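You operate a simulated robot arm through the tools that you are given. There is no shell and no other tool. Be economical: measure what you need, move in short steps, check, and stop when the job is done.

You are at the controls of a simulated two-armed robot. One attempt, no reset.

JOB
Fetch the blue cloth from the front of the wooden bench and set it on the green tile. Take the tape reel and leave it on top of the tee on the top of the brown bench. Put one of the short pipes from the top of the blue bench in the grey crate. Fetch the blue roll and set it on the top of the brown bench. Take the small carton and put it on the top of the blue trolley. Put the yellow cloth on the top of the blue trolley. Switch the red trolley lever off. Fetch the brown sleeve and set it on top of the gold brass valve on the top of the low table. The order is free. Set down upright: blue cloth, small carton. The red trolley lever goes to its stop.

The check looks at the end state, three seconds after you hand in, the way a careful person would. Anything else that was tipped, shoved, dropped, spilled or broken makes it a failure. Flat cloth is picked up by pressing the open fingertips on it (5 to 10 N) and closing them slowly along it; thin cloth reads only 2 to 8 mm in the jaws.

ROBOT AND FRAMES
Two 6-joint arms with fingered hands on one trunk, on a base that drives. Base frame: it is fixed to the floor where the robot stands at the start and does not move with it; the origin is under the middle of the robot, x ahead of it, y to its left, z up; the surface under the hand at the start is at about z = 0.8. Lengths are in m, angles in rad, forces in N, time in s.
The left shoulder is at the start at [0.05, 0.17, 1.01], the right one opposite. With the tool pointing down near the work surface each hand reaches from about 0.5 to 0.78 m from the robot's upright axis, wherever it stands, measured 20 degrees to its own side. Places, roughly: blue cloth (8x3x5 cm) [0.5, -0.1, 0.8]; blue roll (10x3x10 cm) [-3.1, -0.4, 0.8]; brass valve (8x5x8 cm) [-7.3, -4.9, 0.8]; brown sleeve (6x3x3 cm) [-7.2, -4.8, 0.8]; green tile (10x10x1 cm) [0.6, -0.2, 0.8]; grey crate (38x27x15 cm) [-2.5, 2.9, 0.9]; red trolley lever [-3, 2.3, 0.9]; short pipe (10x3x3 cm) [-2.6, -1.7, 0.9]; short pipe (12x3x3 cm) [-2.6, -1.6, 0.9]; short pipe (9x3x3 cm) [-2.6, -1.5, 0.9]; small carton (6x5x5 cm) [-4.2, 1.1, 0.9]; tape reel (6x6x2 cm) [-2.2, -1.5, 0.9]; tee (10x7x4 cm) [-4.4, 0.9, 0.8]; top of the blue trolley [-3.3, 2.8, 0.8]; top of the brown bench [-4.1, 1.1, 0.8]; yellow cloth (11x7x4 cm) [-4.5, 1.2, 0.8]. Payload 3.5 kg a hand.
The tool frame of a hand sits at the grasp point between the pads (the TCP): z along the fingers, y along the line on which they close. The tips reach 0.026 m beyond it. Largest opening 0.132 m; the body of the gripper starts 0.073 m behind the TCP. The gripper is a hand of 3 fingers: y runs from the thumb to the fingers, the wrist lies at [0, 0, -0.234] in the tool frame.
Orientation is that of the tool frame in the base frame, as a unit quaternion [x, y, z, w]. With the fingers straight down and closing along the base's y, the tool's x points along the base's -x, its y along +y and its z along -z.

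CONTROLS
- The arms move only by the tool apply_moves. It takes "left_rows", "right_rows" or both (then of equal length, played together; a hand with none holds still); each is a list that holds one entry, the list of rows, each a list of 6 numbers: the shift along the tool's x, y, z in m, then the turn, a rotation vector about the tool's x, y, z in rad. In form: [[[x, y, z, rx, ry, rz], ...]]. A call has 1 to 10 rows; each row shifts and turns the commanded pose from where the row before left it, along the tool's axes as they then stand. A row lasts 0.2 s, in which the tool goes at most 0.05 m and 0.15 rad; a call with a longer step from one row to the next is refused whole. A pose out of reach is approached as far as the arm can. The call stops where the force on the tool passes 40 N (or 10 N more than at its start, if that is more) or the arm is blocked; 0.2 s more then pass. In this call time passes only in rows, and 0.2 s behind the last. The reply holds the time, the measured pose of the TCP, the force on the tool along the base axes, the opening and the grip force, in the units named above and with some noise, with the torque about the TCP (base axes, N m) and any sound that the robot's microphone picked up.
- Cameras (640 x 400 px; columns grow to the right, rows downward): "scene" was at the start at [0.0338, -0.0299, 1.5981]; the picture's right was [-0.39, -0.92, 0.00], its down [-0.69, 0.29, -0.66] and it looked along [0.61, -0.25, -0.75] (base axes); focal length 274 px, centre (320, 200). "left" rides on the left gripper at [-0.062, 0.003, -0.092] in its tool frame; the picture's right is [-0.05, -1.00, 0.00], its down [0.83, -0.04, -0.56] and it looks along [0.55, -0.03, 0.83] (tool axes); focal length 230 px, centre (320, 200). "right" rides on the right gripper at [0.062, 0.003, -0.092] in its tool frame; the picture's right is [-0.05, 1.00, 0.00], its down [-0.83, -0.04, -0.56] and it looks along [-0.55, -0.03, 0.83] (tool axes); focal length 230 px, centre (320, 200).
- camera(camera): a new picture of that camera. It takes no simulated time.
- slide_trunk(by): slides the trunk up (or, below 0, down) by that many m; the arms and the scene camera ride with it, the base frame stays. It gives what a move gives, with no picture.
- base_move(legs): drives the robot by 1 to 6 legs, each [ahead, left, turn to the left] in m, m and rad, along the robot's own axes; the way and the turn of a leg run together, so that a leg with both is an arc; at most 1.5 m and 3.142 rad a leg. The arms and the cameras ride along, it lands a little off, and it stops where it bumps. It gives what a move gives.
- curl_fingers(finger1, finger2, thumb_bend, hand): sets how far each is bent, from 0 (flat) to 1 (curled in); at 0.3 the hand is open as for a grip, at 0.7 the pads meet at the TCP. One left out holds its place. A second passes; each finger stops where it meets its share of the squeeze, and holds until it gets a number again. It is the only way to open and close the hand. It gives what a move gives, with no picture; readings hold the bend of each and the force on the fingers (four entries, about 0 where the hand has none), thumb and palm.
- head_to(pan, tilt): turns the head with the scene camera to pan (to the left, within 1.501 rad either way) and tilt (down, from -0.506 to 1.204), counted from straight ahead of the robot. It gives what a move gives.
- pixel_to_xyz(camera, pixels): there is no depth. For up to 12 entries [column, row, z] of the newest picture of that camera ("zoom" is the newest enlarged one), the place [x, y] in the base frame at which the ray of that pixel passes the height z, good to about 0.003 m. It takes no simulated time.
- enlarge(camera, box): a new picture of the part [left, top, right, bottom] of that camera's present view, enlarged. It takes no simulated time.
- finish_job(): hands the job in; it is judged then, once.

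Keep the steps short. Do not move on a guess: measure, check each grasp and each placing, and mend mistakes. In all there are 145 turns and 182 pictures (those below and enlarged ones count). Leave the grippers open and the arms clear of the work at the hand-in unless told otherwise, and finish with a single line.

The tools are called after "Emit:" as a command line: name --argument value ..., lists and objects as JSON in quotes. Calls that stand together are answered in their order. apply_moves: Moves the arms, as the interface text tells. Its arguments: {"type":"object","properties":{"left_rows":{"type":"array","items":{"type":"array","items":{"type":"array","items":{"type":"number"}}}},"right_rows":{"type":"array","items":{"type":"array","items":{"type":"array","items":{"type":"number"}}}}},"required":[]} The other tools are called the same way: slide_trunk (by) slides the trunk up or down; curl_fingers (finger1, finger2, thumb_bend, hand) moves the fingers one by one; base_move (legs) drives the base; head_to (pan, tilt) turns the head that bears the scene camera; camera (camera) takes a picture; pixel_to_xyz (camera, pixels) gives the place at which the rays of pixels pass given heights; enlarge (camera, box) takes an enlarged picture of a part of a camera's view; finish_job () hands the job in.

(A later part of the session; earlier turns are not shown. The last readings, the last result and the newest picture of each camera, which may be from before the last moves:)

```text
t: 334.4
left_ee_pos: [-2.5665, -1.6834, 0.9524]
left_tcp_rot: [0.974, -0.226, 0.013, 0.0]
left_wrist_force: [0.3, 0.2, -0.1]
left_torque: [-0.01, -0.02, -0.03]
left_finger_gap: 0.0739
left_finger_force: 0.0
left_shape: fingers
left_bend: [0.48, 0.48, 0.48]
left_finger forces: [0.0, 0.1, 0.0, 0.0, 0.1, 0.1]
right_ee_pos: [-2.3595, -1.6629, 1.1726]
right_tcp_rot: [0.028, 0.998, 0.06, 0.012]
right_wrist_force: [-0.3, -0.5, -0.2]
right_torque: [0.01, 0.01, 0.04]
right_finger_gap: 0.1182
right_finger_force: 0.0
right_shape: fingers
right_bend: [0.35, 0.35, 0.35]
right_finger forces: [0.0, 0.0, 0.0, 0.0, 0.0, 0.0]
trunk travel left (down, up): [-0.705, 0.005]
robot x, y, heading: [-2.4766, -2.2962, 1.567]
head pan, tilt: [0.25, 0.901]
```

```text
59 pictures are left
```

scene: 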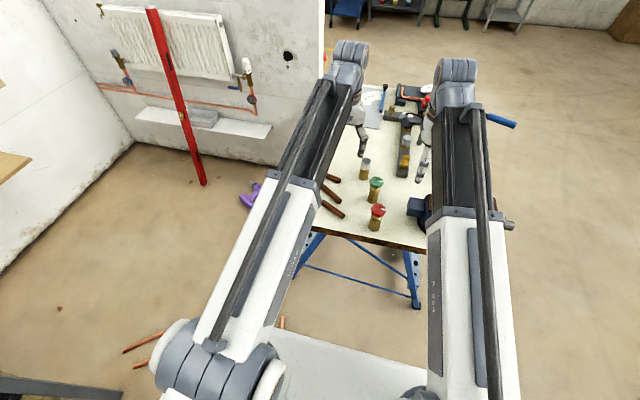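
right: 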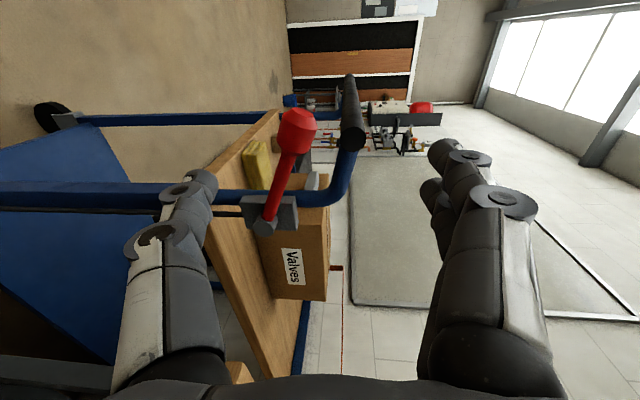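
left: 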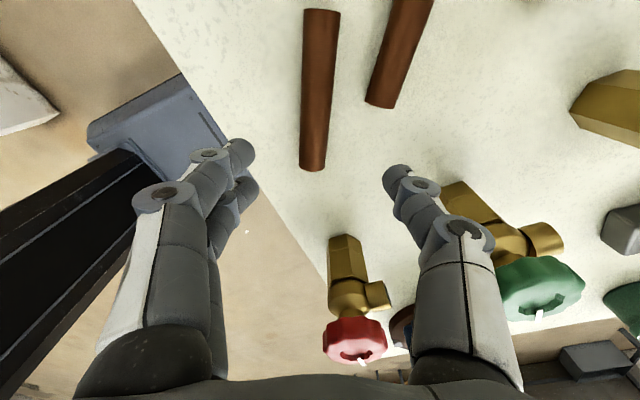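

Emit:
pixel_to_xyz --camera "left" --pixels '[[313, 168, 0.871], [322, 12, 0.871], [316, 120, 0.871], [380, 103, 0.871]]'

Emit:
apply_moves --left_rows '[[[0, 0, 0.03, 0, 0, 0], [0, 0, 0.018, 0, 0, 0]]]'

Emit:
camera --camera "left"

```text
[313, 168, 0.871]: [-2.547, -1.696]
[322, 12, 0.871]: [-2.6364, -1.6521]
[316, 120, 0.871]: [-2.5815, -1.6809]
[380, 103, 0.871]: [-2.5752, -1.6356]
```

```text
t: 335.0
left_ee_pos: [-2.5657, -1.6821, 0.905]
left_tcp_rot: [0.974, -0.226, 0.012, -0.002]
left_wrist_force: [0.8, -0.1, -0.2]
left_torque: [-0.02, -0.01, 0.03]
left_finger_gap: 0.074
left_finger_force: 0.0
left_shape: fingers
left_bend: [0.48, 0.48, 0.48]
left_finger forces: [0.0, 0.0, 0.0, 0.0, 0.1, 0.0]
right_ee_pos: [-2.3585, -1.6638, 1.172]
right_tcp_rot: [0.028, 0.998, 0.059, 0.012]
right_wrist_force: [0.6, 0.1, -0.5]
right_torque: [0.0, -0.01, -0.03]
right_finger_gap: 0.118
right_finger_force: 0.0
right_shape: fingers
right_bend: [0.35, 0.35, 0.35]
right_finger forces: [0.0, 0.1, 0.0, 0.0, 0.0, 0.0]
trunk travel left (down, up): [-0.705, 0.005]
robot x, y, heading: [-2.4741, -2.3014, 1.56]
head pan, tilt: [0.25, 0.901]
```

```text
58 pictures are left
```

left: 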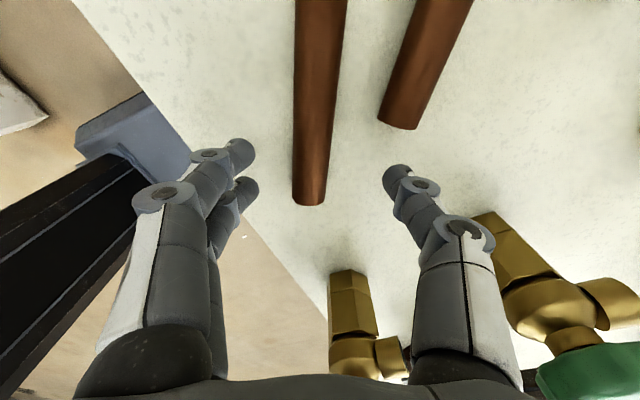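

Aligned; the thumb clears the second pipe. I lower 1 cm, close, and lift.

Emit:
apply_moves --left_rows '[[[-0.006, 0, 0.01, 0, 0, 0]]]'

Emit:
curl_fingers --hand "left" --finger1 0.7 --finger2 0.7 --thumb_bend 0.7

Emit:
apply_moves --left_rows '[[[0, 0, -0.01, 0, 0, 0], [0, 0, -0.02, 0, 0, 0], [0, 0, -0.04, 0, 0, 0]]]'

Emit:
camera --camera "left"

```text
t: 335.4
left_ee_pos: [-2.5711, -1.6804, 0.8952]
left_tcp_rot: [0.974, -0.226, 0.012, 0.0]
left_wrist_force: [-0.4, 0.6, -0.1]
left_torque: [-0.05, 0.02, 0.04]
left_finger_gap: 0.074
left_finger_force: 0.1
left_shape: fingers
left_bend: [0.48, 0.48, 0.48]
left_finger forces: [0.0, 0.1, 0.1, 0.0, 0.0, 0.1]
right_ee_pos: [-2.3606, -1.6646, 1.1729]
right_tcp_rot: [0.028, 0.998, 0.059, 0.012]
right_wrist_force: [1.0, -0.1, -0.2]
right_torque: [-0.02, 0.04, 0.0]
right_finger_gap: 0.1179
right_finger_force: 0.2
right_shape: fingers
right_bend: [0.35, 0.35, 0.35]
right_finger forces: [0.0, 0.1, 0.1, 0.0, 0.0, 0.0]
trunk travel left (down, up): [-0.705, 0.005]
robot x, y, heading: [-2.4753, -2.2965, 1.563]
head pan, tilt: [0.25, 0.901]
```

```text
t: 336.4
left_ee_pos: [-2.5704, -1.6805, 0.8957]
left_tcp_rot: [0.974, -0.226, 0.013, 0.0]
left_wrist_force: [0.2, 0.9, -0.2]
left_torque: [-0.02, -0.01, 0.02]
left_finger_gap: 0.0196
left_finger_force: 6.9
left_shape: fingers
left_bend: [0.65, 0.65, 0.67]
left_finger forces: [3.5, 3.5, 0.0, 0.1, 7.0, 0.0]
right_ee_pos: [-2.3596, -1.6639, 1.174]
right_tcp_rot: [0.028, 0.998, 0.059, 0.013]
right_wrist_force: [0.5, -0.4, -0.4]
right_torque: [-0.01, -0.01, 0.02]
right_finger_gap: 0.1181
right_finger_force: 0.0
right_shape: fingers
right_bend: [0.35, 0.35, 0.35]
right_finger forces: [0.1, 0.1, 0.1, 0.0, 0.0, 0.0]
trunk travel left (down, up): [-0.705, 0.005]
robot x, y, heading: [-2.4749, -2.294, 1.563]
head pan, tilt: [0.25, 0.901]
```

```text
t: 337.2
left_ee_pos: [-2.5734, -1.6806, 0.9645]
left_tcp_rot: [0.974, -0.226, 0.013, -0.001]
left_wrist_force: [0.3, 0.0, -1.8]
left_torque: [-0.03, -0.01, -0.04]
left_finger_gap: 0.0202
left_finger_force: 7.0
left_shape: fingers
left_bend: [0.65, 0.65, 0.67]
left_finger forces: [3.4, 3.6, 0.0, 0.0, 6.9, 0.1]
right_ee_pos: [-2.3596, -1.6651, 1.1729]
right_tcp_rot: [0.028, 0.998, 0.059, 0.012]
right_wrist_force: [0.1, 0.7, 1.1]
right_torque: [-0.02, 0.02, 0.03]
right_finger_gap: 0.118
right_finger_force: 0.1
right_shape: fingers
right_bend: [0.35, 0.35, 0.35]
right_finger forces: [0.0, 0.0, 0.1, 0.1, 0.0, 0.0]
trunk travel left (down, up): [-0.705, 0.005]
robot x, y, heading: [-2.4788, -2.3002, 1.566]
head pan, tilt: [0.25, 0.901]
```

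```text
57 pictures are left
```

left: 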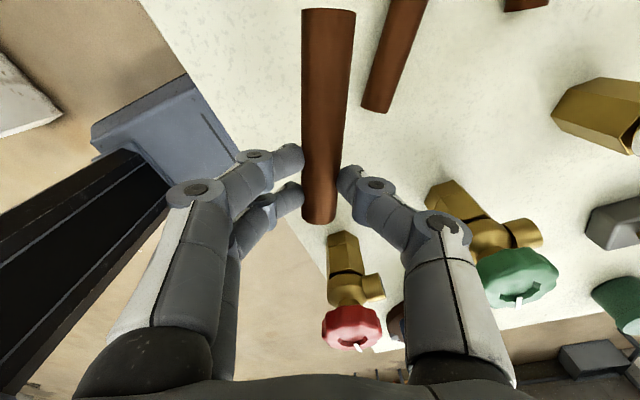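

The pipe is held; I tighten, raise it, and drive to the crate table.

Emit:
curl_fingers --hand "left" --finger1 0.85 --finger2 0.85 --thumb_bend 0.85

Emit:
apply_moves --left_rows '[[[0, 0, -0.045, 0, 0, 0], [0, 0, -0.045, 0, 0, 0], [0, 0, -0.045, 0, 0, 0], [0, 0, -0.045, 0, 0, 0], [0, 0, -0.04, 0, 0, 0]]]'

Emit:
base_move --legs '[[0, -1.22, 0], [1.5, 0, 0], [1.5, 0, 0], [0.85, 0, 0], [0, 1.1, 0]]'

Emit:
head_to --pan 0.0 --tilt 0.7

Emit:
camera --camera "scene"

```text
t: 338.2
left_ee_pos: [-2.5727, -1.6806, 0.9653]
left_tcp_rot: [0.974, -0.226, 0.013, 0.0]
left_wrist_force: [0.1, 0.8, -1.4]
left_torque: [0.03, -0.02, -0.01]
left_finger_gap: 0.0181
left_finger_force: 24.0
left_shape: fingers
left_bend: [0.71, 0.71, 0.68]
left_finger forces: [13.1, 13.4, 0.1, 0.0, 22.8, 0.0]
right_ee_pos: [-2.3584, -1.6644, 1.1721]
right_tcp_rot: [0.028, 0.998, 0.059, 0.012]
right_wrist_force: [-0.2, -1.0, 0.4]
right_torque: [0.04, -0.02, 0.0]
right_finger_gap: 0.118
right_finger_force: 0.1
right_shape: fingers
right_bend: [0.35, 0.35, 0.35]
right_finger forces: [0.0, 0.1, 0.0, 0.1, 0.0, 0.0]
trunk travel left (down, up): [-0.705, 0.005]
robot x, y, heading: [-2.4767, -2.2957, 1.561]
head pan, tilt: [0.25, 0.901]
```

```text
t: 339.4
left_ee_pos: [-2.578, -1.6796, 1.1854]
left_tcp_rot: [0.974, -0.226, 0.012, -0.001]
left_wrist_force: [-0.3, 0.1, -0.4]
left_torque: [0.0, 0.02, -0.01]
left_finger_gap: 0.0175
left_finger_force: 23.3
left_shape: fingers
left_bend: [0.71, 0.71, 0.69]
left_finger forces: [12.6, 13.1, 0.1, 0.1, 21.1, 0.0]
right_ee_pos: [-2.3602, -1.664, 1.1734]
right_tcp_rot: [0.027, 0.998, 0.059, 0.012]
right_wrist_force: [-0.6, 0.5, -0.1]
right_torque: [-0.01, 0.02, -0.01]
right_finger_gap: 0.118
right_finger_force: 0.1
right_shape: fingers
right_bend: [0.35, 0.35, 0.35]
right_finger forces: [0.0, 0.0, 0.0, 0.1, 0.0, 0.1]
trunk travel left (down, up): [-0.705, 0.005]
robot x, y, heading: [-2.476, -2.298, 1.563]
head pan, tilt: [0.25, 0.901]
```

```text
t: 368.9
left_ee_pos: [-2.3551, 2.201, 1.1856]
left_tcp_rot: [0.97, -0.243, 0.012, -0.001]
left_wrist_force: [-0.1, -0.2, 0.3]
left_torque: [-0.01, -0.05, -0.04]
left_finger_gap: 0.0175
left_finger_force: 23.7
left_shape: fingers
left_bend: [0.71, 0.71, 0.69]
left_finger forces: [12.7, 13.1, 0.1, 0.0, 20.9, 0.1]
right_ee_pos: [-2.1358, 2.2093, 1.1725]
right_tcp_rot: [0.046, 0.997, 0.059, 0.013]
right_wrist_force: [-0.2, 0.6, -0.3]
right_torque: [0.01, 0.0, 0.02]
right_finger_gap: 0.1179
right_finger_force: 0.0
right_shape: fingers
right_bend: [0.35, 0.35, 0.35]
right_finger forces: [0.0, 0.0, 0.1, 0.0, 0.0, 0.0]
trunk travel left (down, up): [-0.705, 0.005]
robot x, y, heading: [-2.2765, 1.5809, 1.525]
head pan, tilt: [0.25, 0.901]
```

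```text
t: 369.7
left_ee_pos: [-2.3558, 2.2005, 1.1858]
left_tcp_rot: [0.97, -0.243, 0.013, 0.0]
left_wrist_force: [0.2, -0.4, -0.1]
left_torque: [-0.04, -0.02, 0.01]
left_finger_gap: 0.0174
left_finger_force: 23.3
left_shape: fingers
left_bend: [0.71, 0.71, 0.69]
left_finger forces: [12.7, 13.1, 0.0, 0.1, 21.0, 0.1]
right_ee_pos: [-2.1358, 2.208, 1.1737]
right_tcp_rot: [0.046, 0.997, 0.059, 0.013]
right_wrist_force: [-0.6, -0.4, -0.9]
right_torque: [-0.03, 0.04, 0.0]
right_finger_gap: 0.118
right_finger_force: 0.1
right_shape: fingers
right_bend: [0.35, 0.35, 0.35]
right_finger forces: [0.0, 0.1, 0.0, 0.1, 0.1, 0.0]
trunk travel left (down, up): [-0.705, 0.005]
robot x, y, heading: [-2.2747, 1.5827, 1.528]
head pan, tilt: [0.0, 0.7]
```

```text
56 pictures are left
```

scene: 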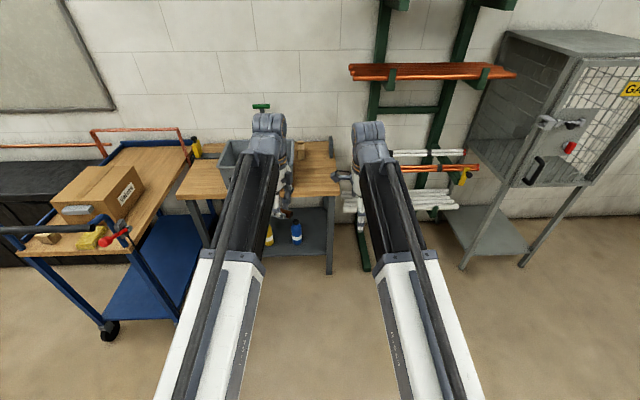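

I move up so the left hand comes over the crate and check with the left camera.

Emit:
base_move --legs '[[0.66, 0.15, 0.043]]'

Emit:
camera --camera "left"

Emit:
camera --camera "scene"

```text
t: 373.4
left_ee_pos: [-2.5164, 2.8572, 1.1861]
left_tcp_rot: [0.975, -0.223, 0.012, -0.001]
left_wrist_force: [-0.6, 0.8, -1.2]
left_torque: [-0.02, -0.02, 0.0]
left_finger_gap: 0.0173
left_finger_force: 22.6
left_shape: fingers
left_bend: [0.71, 0.71, 0.69]
left_finger forces: [12.8, 13.0, 0.0, 0.1, 21.1, 0.1]
right_ee_pos: [-2.2954, 2.8744, 1.1734]
right_tcp_rot: [0.025, 0.998, 0.058, 0.012]
right_wrist_force: [0.4, -0.3, 0.0]
right_torque: [0.01, -0.01, -0.02]
right_finger_gap: 0.1179
right_finger_force: 0.1
right_shape: fingers
right_bend: [0.35, 0.35, 0.35]
right_finger forces: [0.0, 0.0, 0.1, 0.0, 0.0, 0.0]
trunk travel left (down, up): [-0.705, 0.005]
robot x, y, heading: [-2.4074, 2.2412, 1.571]
head pan, tilt: [0.0, 0.7]
```

```text
55 pictures are left
```

left: 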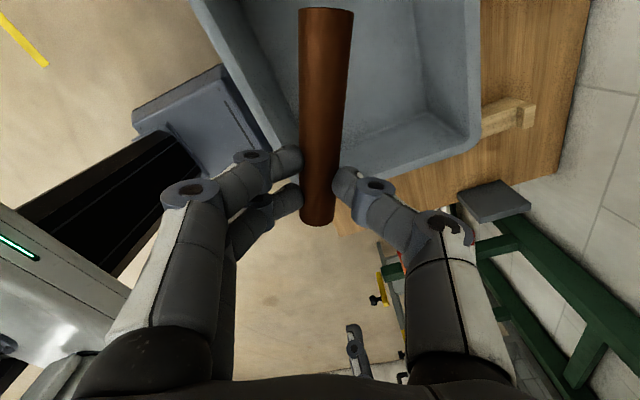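

```text
54 pictures are left
```

scene: 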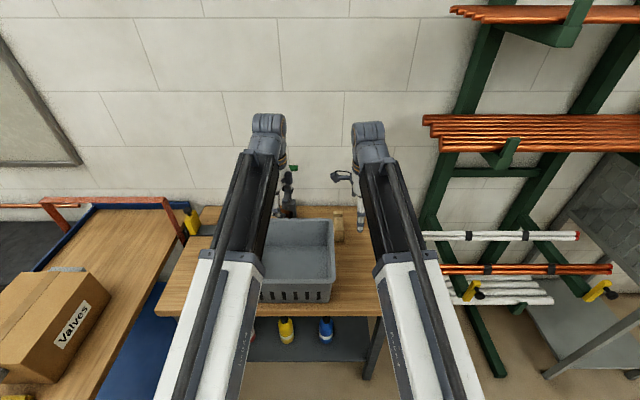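

Emit:
pixel_to_xyz --camera "scene" --pixels '[[333, 282, 1.0], [334, 221, 1.0], [270, 222, 1.0], [262, 284, 1.0]]'

Emit:
pixel_to_xyz --camera "left" --pixels '[[478, 135, 1.0], [300, 195, 1.0], [195, 5, 1.0], [468, 5, 1.0], [440, 120, 0.87]]'

```text
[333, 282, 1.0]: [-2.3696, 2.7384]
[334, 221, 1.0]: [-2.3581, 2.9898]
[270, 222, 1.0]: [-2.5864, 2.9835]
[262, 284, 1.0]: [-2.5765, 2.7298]
```

```text
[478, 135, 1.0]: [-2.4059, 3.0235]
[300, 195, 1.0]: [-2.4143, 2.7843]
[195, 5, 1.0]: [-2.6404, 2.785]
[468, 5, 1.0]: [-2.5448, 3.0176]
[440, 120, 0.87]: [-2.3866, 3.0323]
```

The pipe is inside the crate's outline (x -2.75…-2.37, y 2.76…3.0). To keep the forearm above the crate rim I back off 10 cm, reach forward and lower to z≈0.975, then check.

Emit:
base_move --legs '[[-0.1, 0, 0]]'

Emit:
apply_moves --left_rows '[[[-0.0178, -0.0369, 0, 0, 0, 0], [-0.0178, -0.0369, 0, 0, 0, 0], [-0.0178, -0.0369, 0, 0, 0, 0], [0, 0, 0.042, 0, 0, 0], [0, 0, 0.042, 0, 0, 0], [0, 0, 0.042, 0, 0, 0]]]'

Emit:
camera --camera "scene"

Emit:
camera --camera "left"

```text
t: 374.5
left_ee_pos: [-2.5166, 2.7552, 1.1875]
left_tcp_rot: [0.975, -0.221, 0.012, -0.002]
left_wrist_force: [1.0, -1.1, 0.1]
left_torque: [0.01, 0.0, -0.01]
left_finger_gap: 0.0172
left_finger_force: 23.6
left_shape: fingers
left_bend: [0.71, 0.71, 0.69]
left_finger forces: [12.6, 13.1, 0.0, 0.1, 21.0, 0.1]
right_ee_pos: [-2.2968, 2.7729, 1.1748]
right_tcp_rot: [0.024, 0.998, 0.06, 0.011]
right_wrist_force: [-0.1, -1.4, 1.1]
right_torque: [0.04, 0.01, -0.01]
right_finger_gap: 0.1176
right_finger_force: 0.0
right_shape: fingers
right_bend: [0.35, 0.35, 0.35]
right_finger forces: [0.1, 0.0, 0.1, 0.1, 0.1, 0.0]
trunk travel left (down, up): [-0.705, 0.005]
robot x, y, heading: [-2.4096, 2.1425, 1.572]
head pan, tilt: [0.0, 0.7]
```

```text
t: 375.9
left_ee_pos: [-2.5156, 2.8565, 1.0517]
left_tcp_rot: [0.975, -0.222, 0.013, -0.001]
left_wrist_force: [-0.6, -0.4, -1.1]
left_torque: [-0.06, -0.01, 0.01]
left_finger_gap: 0.0173
left_finger_force: 23.0
left_shape: fingers
left_bend: [0.71, 0.71, 0.69]
left_finger forces: [12.4, 13.0, 0.0, 0.0, 21.0, 0.0]
left hand out of reach, approached as far as the arm can: row 3
right_ee_pos: [-2.2977, 2.7756, 1.1731]
right_tcp_rot: [0.024, 0.998, 0.059, 0.012]
right_wrist_force: [-0.9, -0.2, 0.4]
right_torque: [0.01, 0.01, -0.01]
right_finger_gap: 0.1177
right_finger_force: 0.0
right_shape: fingers
right_bend: [0.35, 0.35, 0.35]
right_finger forces: [0.1, 0.1, 0.0, 0.0, 0.1, 0.0]
trunk travel left (down, up): [-0.705, 0.005]
robot x, y, heading: [-2.4113, 2.1429, 1.573]
head pan, tilt: [0.0, 0.7]
```

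```text
53 pictures are left
```

scene: 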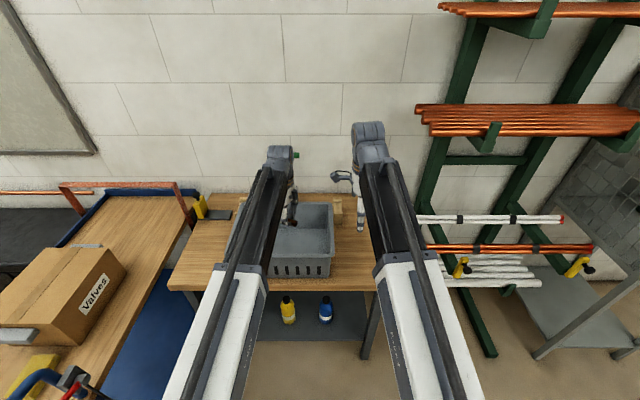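

```text
52 pictures are left
```

left: 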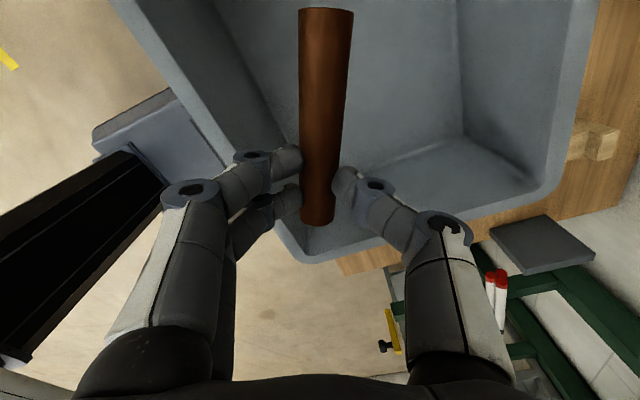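

All inside the crate. I lower 6 cm more, release, and rise.

Emit:
apply_moves --left_rows '[[[0, 0, 0.03, 0, 0, 0], [0, 0, 0.03, 0, 0, 0]]]'

Emit:
curl_fingers --hand "left" --finger1 0.45 --finger2 0.45 --thumb_bend 0.45

Emit:
apply_moves --left_rows '[[[0, 0, -0.045, 0, 0, 0], [0, 0, -0.045, 0, 0, 0], [0, 0, -0.045, 0, 0, 0], [0, 0, -0.045, 0, 0, 0]]]'

Emit:
camera --camera "left"

```text
t: 376.5
left_ee_pos: [-2.5145, 2.855, 0.9927]
left_tcp_rot: [0.975, -0.222, 0.013, 0.0]
left_wrist_force: [-0.1, 0.4, -0.6]
left_torque: [-0.01, -0.02, -0.01]
left_finger_gap: 0.0171
left_finger_force: 23.1
left_shape: fingers
left_bend: [0.71, 0.71, 0.69]
left_finger forces: [12.5, 13.0, 0.0, 0.0, 20.9, 0.1]
right_ee_pos: [-2.2977, 2.7756, 1.174]
right_tcp_rot: [0.024, 0.998, 0.059, 0.013]
right_wrist_force: [0.1, -0.3, -0.5]
right_torque: [-0.01, -0.01, -0.02]
right_finger_gap: 0.1178
right_finger_force: 0.0
right_shape: fingers
right_bend: [0.35, 0.35, 0.35]
right_finger forces: [0.0, 0.1, 0.0, 0.0, 0.0, 0.0]
trunk travel left (down, up): [-0.705, 0.005]
robot x, y, heading: [-2.4101, 2.1378, 1.569]
head pan, tilt: [0.0, 0.7]
```

```text
t: 377.5
left_ee_pos: [-2.5156, 2.8562, 0.9931]
left_tcp_rot: [0.975, -0.221, 0.014, -0.001]
left_wrist_force: [-0.1, 0.1, 1.3]
left_torque: [0.02, 0.01, 0.02]
left_finger_gap: 0.0844
left_finger_force: 0.1
left_shape: fingers
left_bend: [0.45, 0.45, 0.45]
left_finger forces: [0.0, 0.0, 0.1, 0.1, 0.1, 0.0]
right_ee_pos: [-2.2972, 2.775, 1.173]
right_tcp_rot: [0.023, 0.998, 0.06, 0.011]
right_wrist_force: [0.3, -0.3, 0.5]
right_torque: [0.02, 0.0, -0.01]
right_finger_gap: 0.1184
right_finger_force: 0.0
right_shape: fingers
right_bend: [0.35, 0.35, 0.35]
right_finger forces: [0.1, 0.1, 0.0, 0.0, 0.0, 0.1]
trunk travel left (down, up): [-0.705, 0.005]
robot x, y, heading: [-2.4071, 2.1364, 1.572]
head pan, tilt: [0.0, 0.7]
```

```text
t: 378.5
left_ee_pos: [-2.5201, 2.8554, 1.1734]
left_tcp_rot: [0.975, -0.221, 0.013, -0.001]
left_wrist_force: [0.4, -0.3, -0.5]
left_torque: [0.0, 0.03, -0.01]
left_finger_gap: 0.0844
left_finger_force: 0.1
left_shape: fingers
left_bend: [0.45, 0.45, 0.45]
left_finger forces: [0.1, 0.1, 0.1, 0.0, 0.1, 0.0]
right_ee_pos: [-2.2986, 2.7744, 1.1732]
right_tcp_rot: [0.024, 0.998, 0.059, 0.012]
right_wrist_force: [-0.6, -0.2, 0.7]
right_torque: [-0.03, 0.01, 0.0]
right_finger_gap: 0.118
right_finger_force: 0.0
right_shape: fingers
right_bend: [0.35, 0.35, 0.35]
right_finger forces: [0.1, 0.1, 0.1, 0.0, 0.0, 0.0]
trunk travel left (down, up): [-0.705, 0.005]
robot x, y, heading: [-2.4077, 2.1404, 1.566]
head pan, tilt: [0.0, 0.7]
```

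```text
51 pictures are left
```

left: 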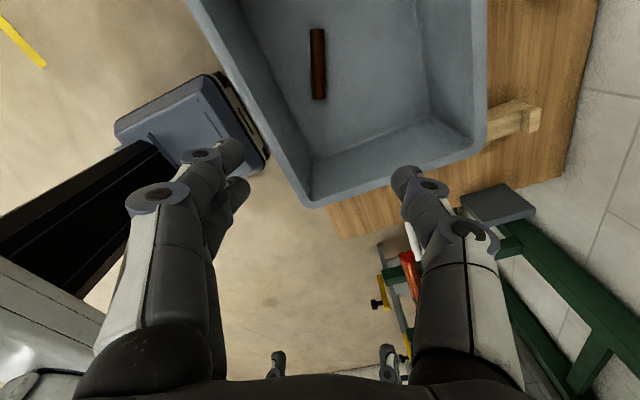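

The pipe lies in the crate. Last job: the low table far west. I drive round toward (-1.5,-2.2) and look for the way.

Emit:
base_move --legs '[[-0.6, 0, 0], [0, 0, 3.14], [0, 0.9, 0], [1.5, 0, 0], [1.5, 0, 0], [0.7, 0, 0]]'

Emit:
head_to --pan -0.9 --tilt 0.3

Emit:
camera --camera "scene"

Emit:
pixel_to_xyz --camera "scene" --pixels '[[100, 250, 0], [200, 250, 0], [320, 250, 0], [440, 250, 0], [540, 250, 0], [320, 180, 0.85], [200, 180, 0.85], [100, 200, 0.85]]'

```text
t: 411.1
left_ee_pos: [-1.352, -2.8706, 1.1723]
left_tcp_rot: [0.214, 0.977, -0.001, -0.013]
left_wrist_force: [-0.7, 0.0, -0.6]
left_torque: [-0.02, 0.01, 0.0]
left_finger_gap: 0.084
left_finger_force: 0.0
left_shape: fingers
left_bend: [0.45, 0.45, 0.45]
left_finger forces: [0.1, 0.1, 0.0, 0.1, 0.0, 0.1]
right_ee_pos: [-1.5752, -2.7913, 1.1724]
right_tcp_rot: [0.998, -0.016, -0.012, 0.06]
right_wrist_force: [-0.3, 0.1, -0.3]
right_torque: [0.0, 0.01, -0.03]
right_finger_gap: 0.1179
right_finger_force: 0.0
right_shape: fingers
right_bend: [0.35, 0.35, 0.35]
right_finger forces: [0.1, 0.2, 0.0, 0.0, 0.0, 0.1]
trunk travel left (down, up): [-0.705, 0.005]
robot x, y, heading: [-1.4718, -2.1524, -1.551]
head pan, tilt: [0.0, 0.7]
```

```text
t: 412.2
left_ee_pos: [-1.3516, -2.8687, 1.1721]
left_tcp_rot: [0.215, 0.977, 0.0, -0.013]
left_wrist_force: [0.2, -0.2, 0.6]
left_torque: [-0.02, 0.02, 0.03]
left_finger_gap: 0.0839
left_finger_force: 0.0
left_shape: fingers
left_bend: [0.45, 0.45, 0.45]
left_finger forces: [0.0, 0.0, 0.0, 0.0, 0.0, 0.1]
right_ee_pos: [-1.5757, -2.7902, 1.1734]
right_tcp_rot: [0.998, -0.016, -0.011, 0.059]
right_wrist_force: [-0.2, -0.6, -0.8]
right_torque: [0.03, -0.03, -0.03]
right_finger_gap: 0.1175
right_finger_force: 0.0
right_shape: fingers
right_bend: [0.35, 0.35, 0.35]
right_finger forces: [0.1, 0.1, 0.0, 0.0, 0.1, 0.1]
trunk travel left (down, up): [-0.705, 0.005]
robot x, y, heading: [-1.4729, -2.1523, -1.557]
head pan, tilt: [-0.901, 0.3]
```

```text
50 pictures are left
```

scene: 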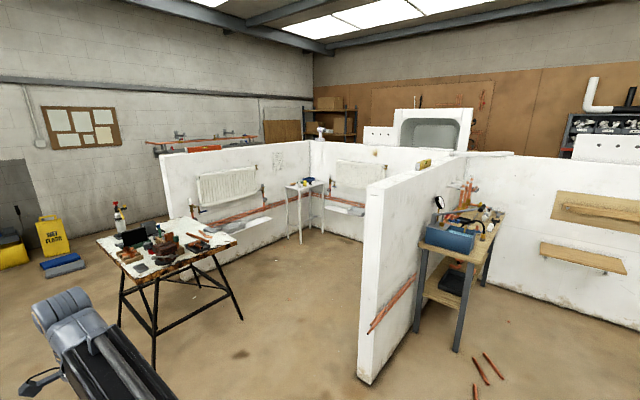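

```text
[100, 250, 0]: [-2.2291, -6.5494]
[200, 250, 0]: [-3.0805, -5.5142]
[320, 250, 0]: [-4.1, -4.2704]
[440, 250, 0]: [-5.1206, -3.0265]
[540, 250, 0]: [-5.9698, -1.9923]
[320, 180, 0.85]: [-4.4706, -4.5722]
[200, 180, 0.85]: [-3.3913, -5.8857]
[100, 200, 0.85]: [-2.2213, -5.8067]
```

Emit:
pixel_to_xyz --camera "scene" --pixels '[[182, 278, 0], [240, 262, 0], [45, 255, 0], [62, 278, 0], [155, 372, 0], [120, 325, 0], [243, 318, 0], [362, 383, 0], [300, 240, 0], [20, 265, 0], [355, 238, 0]]'

Emit:
enlarge --camera "scene" --box '[20, 90, 340, 290]'

```text
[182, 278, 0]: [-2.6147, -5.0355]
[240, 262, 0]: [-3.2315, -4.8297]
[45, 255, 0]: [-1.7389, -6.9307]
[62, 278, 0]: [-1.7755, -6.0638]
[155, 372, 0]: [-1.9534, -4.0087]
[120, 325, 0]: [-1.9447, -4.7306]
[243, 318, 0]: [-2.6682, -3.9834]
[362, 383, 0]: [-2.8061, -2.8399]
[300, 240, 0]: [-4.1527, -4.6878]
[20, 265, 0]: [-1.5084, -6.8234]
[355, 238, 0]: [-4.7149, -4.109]
```

```text
2.00 times, centred on (180, 190) of scene
```

zoom: 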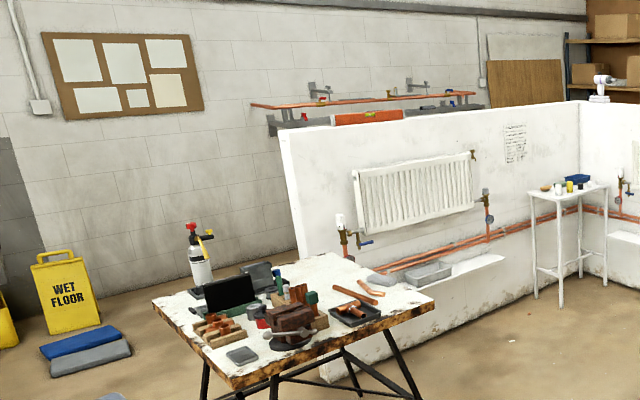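

The booth's south wall runs at y≈-5.0 from x -2.6 to -4.75; the low table must lie beyond. I drive round: south past the trestle table, then west along y≈-5.55.

Emit:
base_move --legs '[[1.5, 0.05, 0], [1.5, 0.05, 0], [0.4, 0, 0], [0, 0, -1.585], [1.5, 0, 0], [1.5, 0, 0]]'

Emit:
head_to --pan 0.0 --tilt 0.35

Emit:
camera --camera "scene"

Emit:
pixel_to_xyz --camera "scene" --pixels '[[200, 250, 0], [320, 250, 0], [440, 250, 0], [320, 200, 0.85], [440, 200, 0.85], [320, 170, 0.85], [400, 170, 0.85], [480, 170, 0.85]]'

```text
refused: leg 1 is longer than a leg can be; nothing moved
```

```text
t: 413.4
left_ee_pos: [-1.353, -2.8704, 1.1727]
left_tcp_rot: [0.215, 0.976, -0.001, -0.013]
left_wrist_force: [0.2, -0.1, -0.1]
left_torque: [-0.02, 0.0, 0.05]
left_finger_gap: 0.0842
left_finger_force: 0.0
left_shape: fingers
left_bend: [0.45, 0.45, 0.45]
left_finger forces: [0.0, 0.0, 0.0, 0.0, 0.0, 0.0]
right_ee_pos: [-1.5754, -2.7908, 1.1734]
right_tcp_rot: [0.998, -0.016, -0.011, 0.059]
right_wrist_force: [-0.8, -0.6, -0.2]
right_torque: [0.0, 0.0, 0.01]
right_finger_gap: 0.118
right_finger_force: 0.0
right_shape: fingers
right_bend: [0.35, 0.35, 0.35]
right_finger forces: [0.0, 0.0, 0.0, 0.0, 0.0, 0.1]
trunk travel left (down, up): [-0.705, 0.005]
robot x, y, heading: [-1.4733, -2.1567, -1.56]
head pan, tilt: [0.0, 0.351]
```

```text
48 pictures are left
```

scene: 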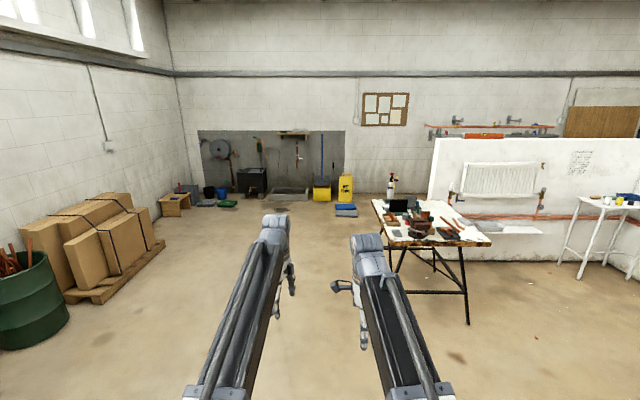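

```text
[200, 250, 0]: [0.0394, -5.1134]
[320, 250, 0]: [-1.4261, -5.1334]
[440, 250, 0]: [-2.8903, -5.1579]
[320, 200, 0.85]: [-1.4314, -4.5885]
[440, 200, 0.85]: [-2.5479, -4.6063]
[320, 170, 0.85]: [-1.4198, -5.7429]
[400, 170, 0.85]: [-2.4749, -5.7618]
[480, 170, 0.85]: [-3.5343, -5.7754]
```

Emit:
base_move --legs '[[1.49, 0.05, 0], [1.49, 0.05, 0], [0.42, 0, 0], [0, 0, -1.582], [1.5, 0, 0], [1.5, 0, 0]]'

Emit:
camera --camera "scene"

Emit:
pixel_to_xyz --camera "scene" --pixels '[[200, 250, 0], [320, 250, 0], [440, 250, 0], [320, 200, 0.85], [440, 200, 0.85], [320, 170, 0.85], [400, 170, 0.85], [480, 170, 0.85]]'

```text
t: 438.5
left_ee_pos: [-3.0879, -5.6617, 1.173]
left_tcp_rot: [0.848, 0.531, 0.007, -0.01]
left_wrist_force: [1.2, 0.0, 0.3]
left_torque: [0.0, 0.02, -0.03]
left_finger_gap: 0.0844
left_finger_force: 0.0
left_shape: fingers
left_bend: [0.45, 0.45, 0.45]
left_finger forces: [0.1, 0.0, 0.0, 0.1, 0.1, 0.0]
right_ee_pos: [-3.0048, -5.4401, 1.1748]
right_tcp_rot: [-0.687, 0.724, 0.052, -0.035]
right_wrist_force: [1.4, 0.7, 0.3]
right_torque: [0.01, 0.04, -0.01]
right_finger_gap: 0.1182
right_finger_force: 0.2
right_shape: fingers
right_bend: [0.35, 0.35, 0.35]
right_finger forces: [0.1, 0.0, 0.1, 0.0, 0.0, 0.1]
trunk travel left (down, up): [-0.705, 0.005]
robot x, y, heading: [-2.3688, -5.5569, 3.14]
head pan, tilt: [0.0, 0.351]
stopped in leg 5: the robot was blocked; the commanded pose is now the measured one
```

```text
47 pictures are left
```

scene: 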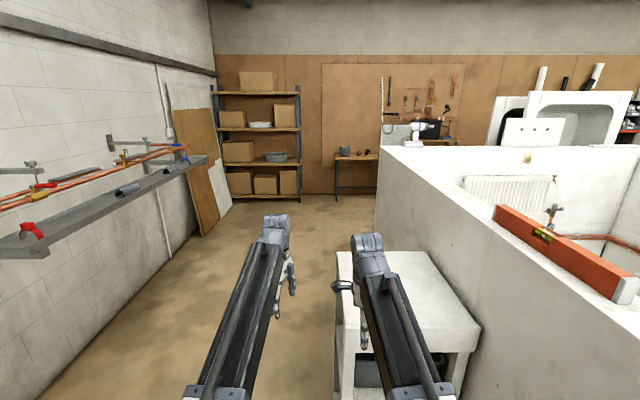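

```text
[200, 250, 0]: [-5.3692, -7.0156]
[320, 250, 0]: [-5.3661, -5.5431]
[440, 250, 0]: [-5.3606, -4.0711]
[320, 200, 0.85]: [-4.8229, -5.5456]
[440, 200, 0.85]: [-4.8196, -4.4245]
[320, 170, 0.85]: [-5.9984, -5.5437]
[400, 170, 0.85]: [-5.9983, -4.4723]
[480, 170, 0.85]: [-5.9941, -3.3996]
```

A white bench stands along the wall and stopped me. I back off, sidestep left to y≈-6.0 and drive on west to x≈-5.9; the low table is visible at (355,157).

Emit:
base_move --legs '[[-0.12, 0, 0], [0, 0.46, 0], [1.5, 0, 0], [1.5, 0, 0], [0.4, 0, 0]]'

Emit:
head_to --pan -0.4 --tilt 0.45

Emit:
camera --camera "scene"

```text
t: 441.4
left_ee_pos: [-2.9713, -5.9766, 1.1708]
left_tcp_rot: [0.847, 0.531, 0.009, -0.01]
left_wrist_force: [0.1, -0.7, 0.3]
left_torque: [-0.03, -0.02, -0.03]
left_finger_gap: 0.0843
left_finger_force: 0.1
left_shape: fingers
left_bend: [0.45, 0.45, 0.45]
left_finger forces: [0.0, 0.0, 0.1, 0.0, 0.0, 0.0]
right_ee_pos: [-2.8894, -5.756, 1.1741]
right_tcp_rot: [-0.687, 0.724, 0.05, -0.034]
right_wrist_force: [0.0, -0.6, 0.3]
right_torque: [-0.03, -0.01, -0.02]
right_finger_gap: 0.1177
right_finger_force: 0.0
right_shape: fingers
right_bend: [0.35, 0.35, 0.35]
right_finger forces: [0.0, 0.1, 0.1, 0.0, 0.1, 0.1]
trunk travel left (down, up): [-0.705, 0.005]
robot x, y, heading: [-2.2558, -5.8675, 3.148]
head pan, tilt: [0.0, 0.351]
stopped in leg 2: the robot was blocked; the commanded pose is now the measured one
```

```text
t: 442.2
left_ee_pos: [-2.9718, -5.9753, 1.1721]
left_tcp_rot: [0.847, 0.532, 0.008, -0.008]
left_wrist_force: [0.1, 0.4, -0.2]
left_torque: [-0.03, 0.02, -0.04]
left_finger_gap: 0.0844
left_finger_force: 0.1
left_shape: fingers
left_bend: [0.45, 0.45, 0.45]
left_finger forces: [0.0, 0.0, 0.0, 0.1, 0.1, 0.0]
right_ee_pos: [-2.8881, -5.7529, 1.1731]
right_tcp_rot: [-0.687, 0.725, 0.05, -0.032]
right_wrist_force: [-0.1, -0.1, 0.0]
right_torque: [0.01, 0.0, -0.02]
right_finger_gap: 0.118
right_finger_force: 0.0
right_shape: fingers
right_bend: [0.35, 0.35, 0.35]
right_finger forces: [0.1, 0.1, 0.0, 0.0, 0.0, 0.0]
trunk travel left (down, up): [-0.705, 0.005]
robot x, y, heading: [-2.2568, -5.8668, 3.142]
head pan, tilt: [-0.4, 0.45]
```

```text
46 pictures are left
```

scene: 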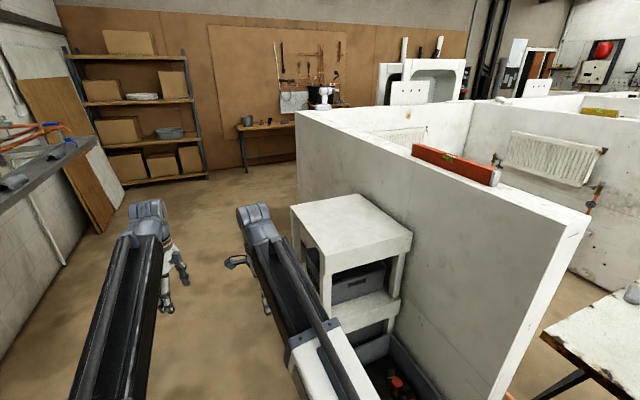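

Emit:
pixel_to_xyz --camera "scene" --pixels '[[292, 207, 0.75], [322, 252, 0.75], [410, 237, 0.75], [325, 318, 0.3], [295, 240, 0.3], [240, 127, 0.8], [297, 122, 0.8], [268, 122, 0.85]]'

Emit:
head_to --pan 0.5 --tilt 1.0

Emit:
camera --camera "scene"

Emit:
camera --camera "left"

```text
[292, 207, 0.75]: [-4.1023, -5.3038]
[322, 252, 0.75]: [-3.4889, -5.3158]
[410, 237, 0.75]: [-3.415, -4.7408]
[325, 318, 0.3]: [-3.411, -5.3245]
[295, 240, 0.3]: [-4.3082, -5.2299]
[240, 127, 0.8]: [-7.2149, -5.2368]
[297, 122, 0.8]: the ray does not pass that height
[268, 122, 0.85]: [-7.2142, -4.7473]
```

```text
t: 443.4
left_ee_pos: [-2.9727, -5.9755, 1.1721]
left_tcp_rot: [0.847, 0.532, 0.009, -0.01]
left_wrist_force: [0.3, -0.8, 0.3]
left_torque: [-0.01, 0.0, 0.01]
left_finger_gap: 0.084
left_finger_force: 0.1
left_shape: fingers
left_bend: [0.45, 0.45, 0.45]
left_finger forces: [0.1, 0.0, 0.0, 0.0, 0.0, 0.0]
right_ee_pos: [-2.8879, -5.7535, 1.1718]
right_tcp_rot: [-0.687, 0.724, 0.051, -0.033]
right_wrist_force: [-0.4, 0.4, -0.8]
right_torque: [0.0, -0.02, 0.05]
right_finger_gap: 0.1179
right_finger_force: 0.1
right_shape: fingers
right_bend: [0.35, 0.35, 0.35]
right_finger forces: [0.0, 0.0, 0.1, 0.1, 0.0, 0.0]
trunk travel left (down, up): [-0.705, 0.005]
robot x, y, heading: [-2.2497, -5.8699, 3.141]
head pan, tilt: [0.499, 1.0]
```

```text
45 pictures are left
```

scene: 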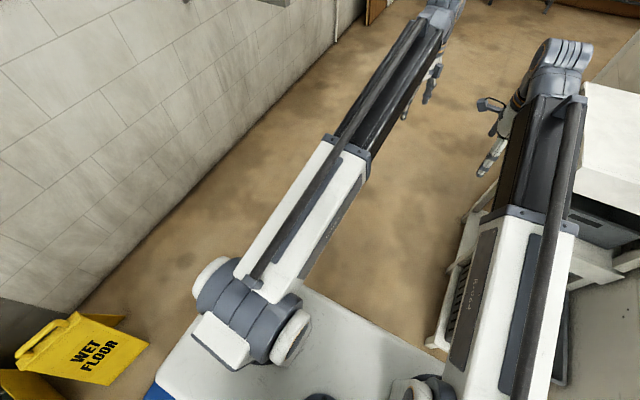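

```text
44 pictures are left
```

left: 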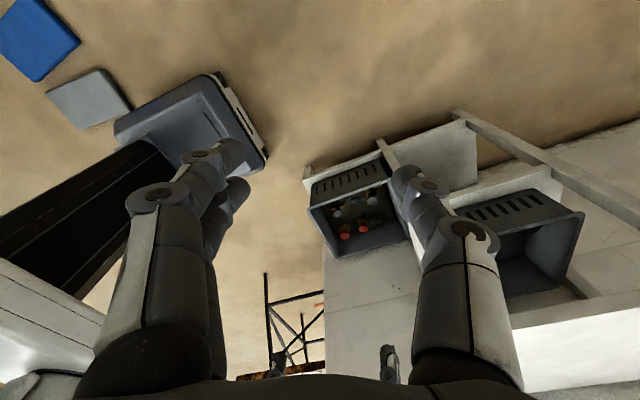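

The base was stopped by a floor mat on its left; straight ahead (west) is free at this y. I drive west 3.4 m, then sidestep right to face the low table.

Emit:
base_move --legs '[[1.5, 0, 0], [1.5, 0, 0], [0.5, 0, 0], [0, -0.75, 0]]'

Emit:
head_to --pan 0.0 --tilt 0.55

Emit:
camera --camera "scene"

Emit:
enlarge --camera "scene" --box '[240, 120, 480, 270]'

```text
t: 464.0
left_ee_pos: [-6.4484, -5.2304, 1.172]
left_tcp_rot: [0.846, 0.533, 0.009, -0.009]
left_wrist_force: [0.8, 0.1, 1.2]
left_torque: [0.0, -0.01, 0.01]
left_finger_gap: 0.0841
left_finger_force: 0.2
left_shape: fingers
left_bend: [0.45, 0.45, 0.45]
left_finger forces: [0.0, 0.0, 0.0, 0.0, 0.0, 0.0]
right_ee_pos: [-6.3689, -5.0082, 1.1728]
right_tcp_rot: [-0.69, 0.722, 0.05, -0.033]
right_wrist_force: [-0.2, 1.0, 0.6]
right_torque: [0.02, 0.01, -0.02]
right_finger_gap: 0.1179
right_finger_force: 0.1
right_shape: fingers
right_bend: [0.35, 0.35, 0.35]
right_finger forces: [0.0, 0.1, 0.0, 0.0, 0.0, 0.1]
trunk travel left (down, up): [-0.705, 0.005]
robot x, y, heading: [-5.7349, -5.1204, -3.136]
head pan, tilt: [0.499, 1.0]
```

```text
t: 464.9
left_ee_pos: [-6.4493, -5.2307, 1.1712]
left_tcp_rot: [0.845, 0.534, 0.008, -0.01]
left_wrist_force: [0.1, -0.1, 0.5]
left_torque: [0.03, -0.04, -0.05]
left_finger_gap: 0.0846
left_finger_force: 0.0
left_shape: fingers
left_bend: [0.45, 0.45, 0.45]
left_finger forces: [0.1, 0.0, 0.0, 0.1, 0.0, 0.0]
right_ee_pos: [-6.3699, -5.0097, 1.1719]
right_tcp_rot: [-0.689, 0.722, 0.05, -0.034]
right_wrist_force: [-0.2, 0.1, 0.3]
right_torque: [0.03, -0.02, 0.0]
right_finger_gap: 0.1181
right_finger_force: 0.1
right_shape: fingers
right_bend: [0.35, 0.35, 0.35]
right_finger forces: [0.1, 0.1, 0.0, 0.0, 0.0, 0.0]
trunk travel left (down, up): [-0.705, 0.005]
robot x, y, heading: [-5.733, -5.1181, -3.137]
head pan, tilt: [0.0, 0.55]
```

```text
43 pictures are left
```

scene: 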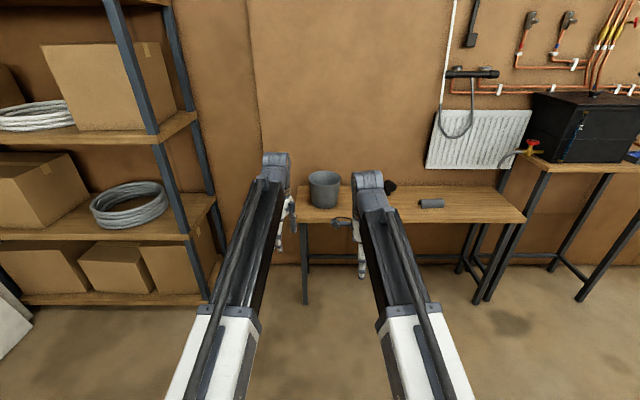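

```text
2.67 times, centred on (360, 195) of scene
```

zoom: 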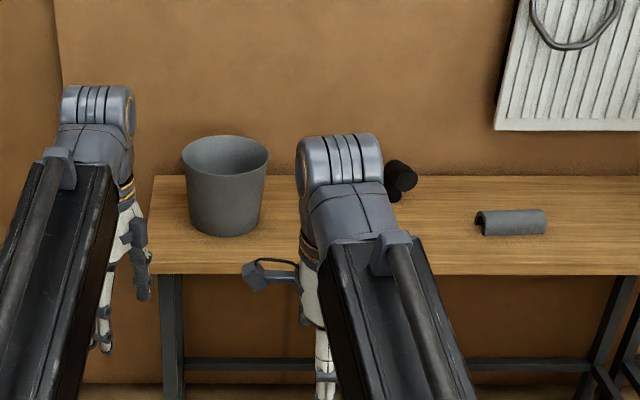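

The low table is ahead: a bucket, a dark item hidden behind the right arm at (389,187), a grey half-pipe. I drive 0.8 m ahead and look with the right camera and the scene.

Emit:
pixel_to_xyz --camera "scene" --pixels '[[330, 222, 0.8], [330, 187, 0.8], [389, 190, 0.82], [432, 203, 0.82], [325, 205, 0.8]]'

Emit:
base_move --legs '[[0.75, 0, 0]]'

Emit:
head_to --pan -0.35 --tilt 0.85

Emit:
camera --camera "scene"

Emit:
camera --camera "right"

```text
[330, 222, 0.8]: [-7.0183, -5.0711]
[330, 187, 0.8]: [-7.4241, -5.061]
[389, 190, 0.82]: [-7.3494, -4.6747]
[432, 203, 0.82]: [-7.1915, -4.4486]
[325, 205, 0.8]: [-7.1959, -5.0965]
```

```text
t: 469.0
left_ee_pos: [-7.1914, -5.2337, 1.1727]
left_tcp_rot: [0.846, 0.533, 0.008, -0.009]
left_wrist_force: [0.1, 0.1, -0.5]
left_torque: [-0.01, -0.03, 0.02]
left_finger_gap: 0.0843
left_finger_force: 0.0
left_shape: fingers
left_bend: [0.45, 0.45, 0.45]
left_finger forces: [0.0, 0.0, 0.0, 0.1, 0.0, 0.0]
right_ee_pos: [-7.1102, -5.0107, 1.173]
right_tcp_rot: [-0.688, 0.723, 0.05, -0.033]
right_wrist_force: [-1.0, 0.0, -0.2]
right_torque: [-0.02, 0.02, 0.05]
right_finger_gap: 0.1182
right_finger_force: 0.0
right_shape: fingers
right_bend: [0.35, 0.35, 0.35]
right_finger forces: [0.1, 0.1, 0.1, 0.0, 0.0, 0.1]
trunk travel left (down, up): [-0.705, 0.005]
robot x, y, heading: [-6.4762, -5.1193, -3.133]
head pan, tilt: [0.0, 0.55]
```

```text
t: 469.8
left_ee_pos: [-7.1914, -5.2345, 1.1725]
left_tcp_rot: [0.846, 0.533, 0.009, -0.009]
left_wrist_force: [-1.5, -0.4, -0.1]
left_torque: [-0.01, 0.02, -0.01]
left_finger_gap: 0.0841
left_finger_force: 0.1
left_shape: fingers
left_bend: [0.45, 0.45, 0.45]
left_finger forces: [0.1, 0.0, 0.0, 0.0, 0.1, 0.1]
right_ee_pos: [-7.1092, -5.0099, 1.1723]
right_tcp_rot: [-0.688, 0.723, 0.05, -0.033]
right_wrist_force: [0.1, -0.6, -0.7]
right_torque: [-0.02, 0.0, 0.0]
right_finger_gap: 0.1179
right_finger_force: 0.0
right_shape: fingers
right_bend: [0.35, 0.35, 0.35]
right_finger forces: [0.1, 0.0, 0.1, 0.0, 0.1, 0.0]
trunk travel left (down, up): [-0.705, 0.005]
robot x, y, heading: [-6.4768, -5.1192, -3.137]
head pan, tilt: [-0.351, 0.85]
```

```text
41 pictures are left
```

scene: 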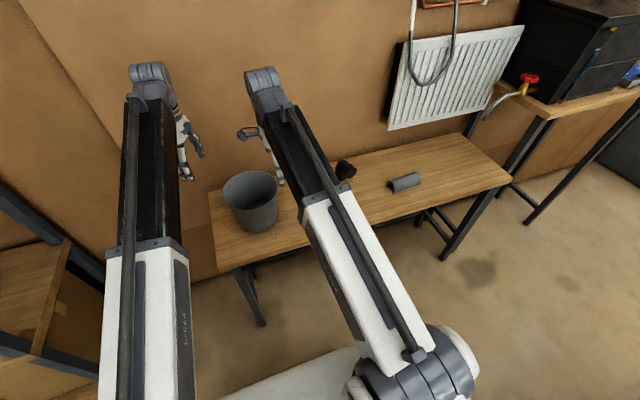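

```text
40 pictures are left
```

right: 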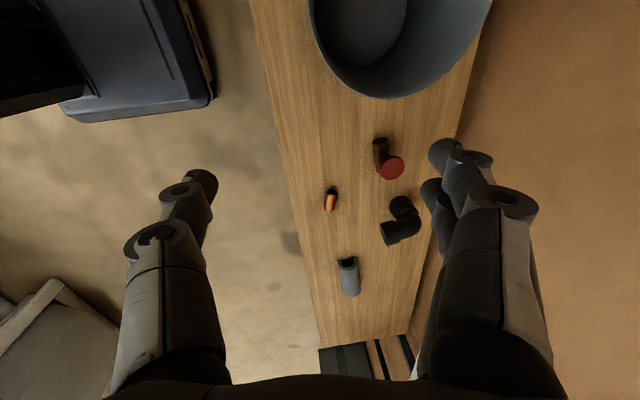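

The right camera shows the valve with a red knob (388,160) and the small orange-brown sleeve (332,200). I enlarge and measure both.

Emit:
enlarge --camera "right" --box '[290, 110, 450, 260]'

Emit:
pixel_to_xyz --camera "right" --pixels '[[331, 189, 0.81], [330, 211, 0.81], [331, 200, 0.81], [390, 168, 0.88], [380, 145, 0.82], [383, 172, 0.8], [400, 170, 0.8], [390, 160, 0.84]]'

```text
2.67 times, centred on (370, 185) of right
```

zoom: 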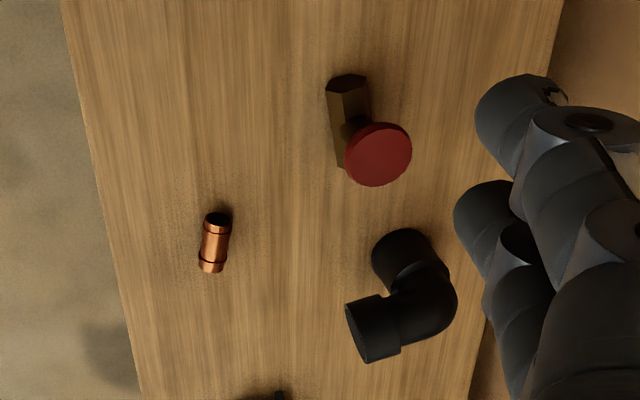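

```text
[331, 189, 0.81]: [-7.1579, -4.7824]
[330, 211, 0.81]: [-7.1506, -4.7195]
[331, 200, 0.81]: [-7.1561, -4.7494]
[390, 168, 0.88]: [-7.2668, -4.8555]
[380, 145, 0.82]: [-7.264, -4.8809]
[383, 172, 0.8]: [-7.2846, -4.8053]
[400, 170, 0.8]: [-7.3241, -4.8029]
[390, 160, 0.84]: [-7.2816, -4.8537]
```

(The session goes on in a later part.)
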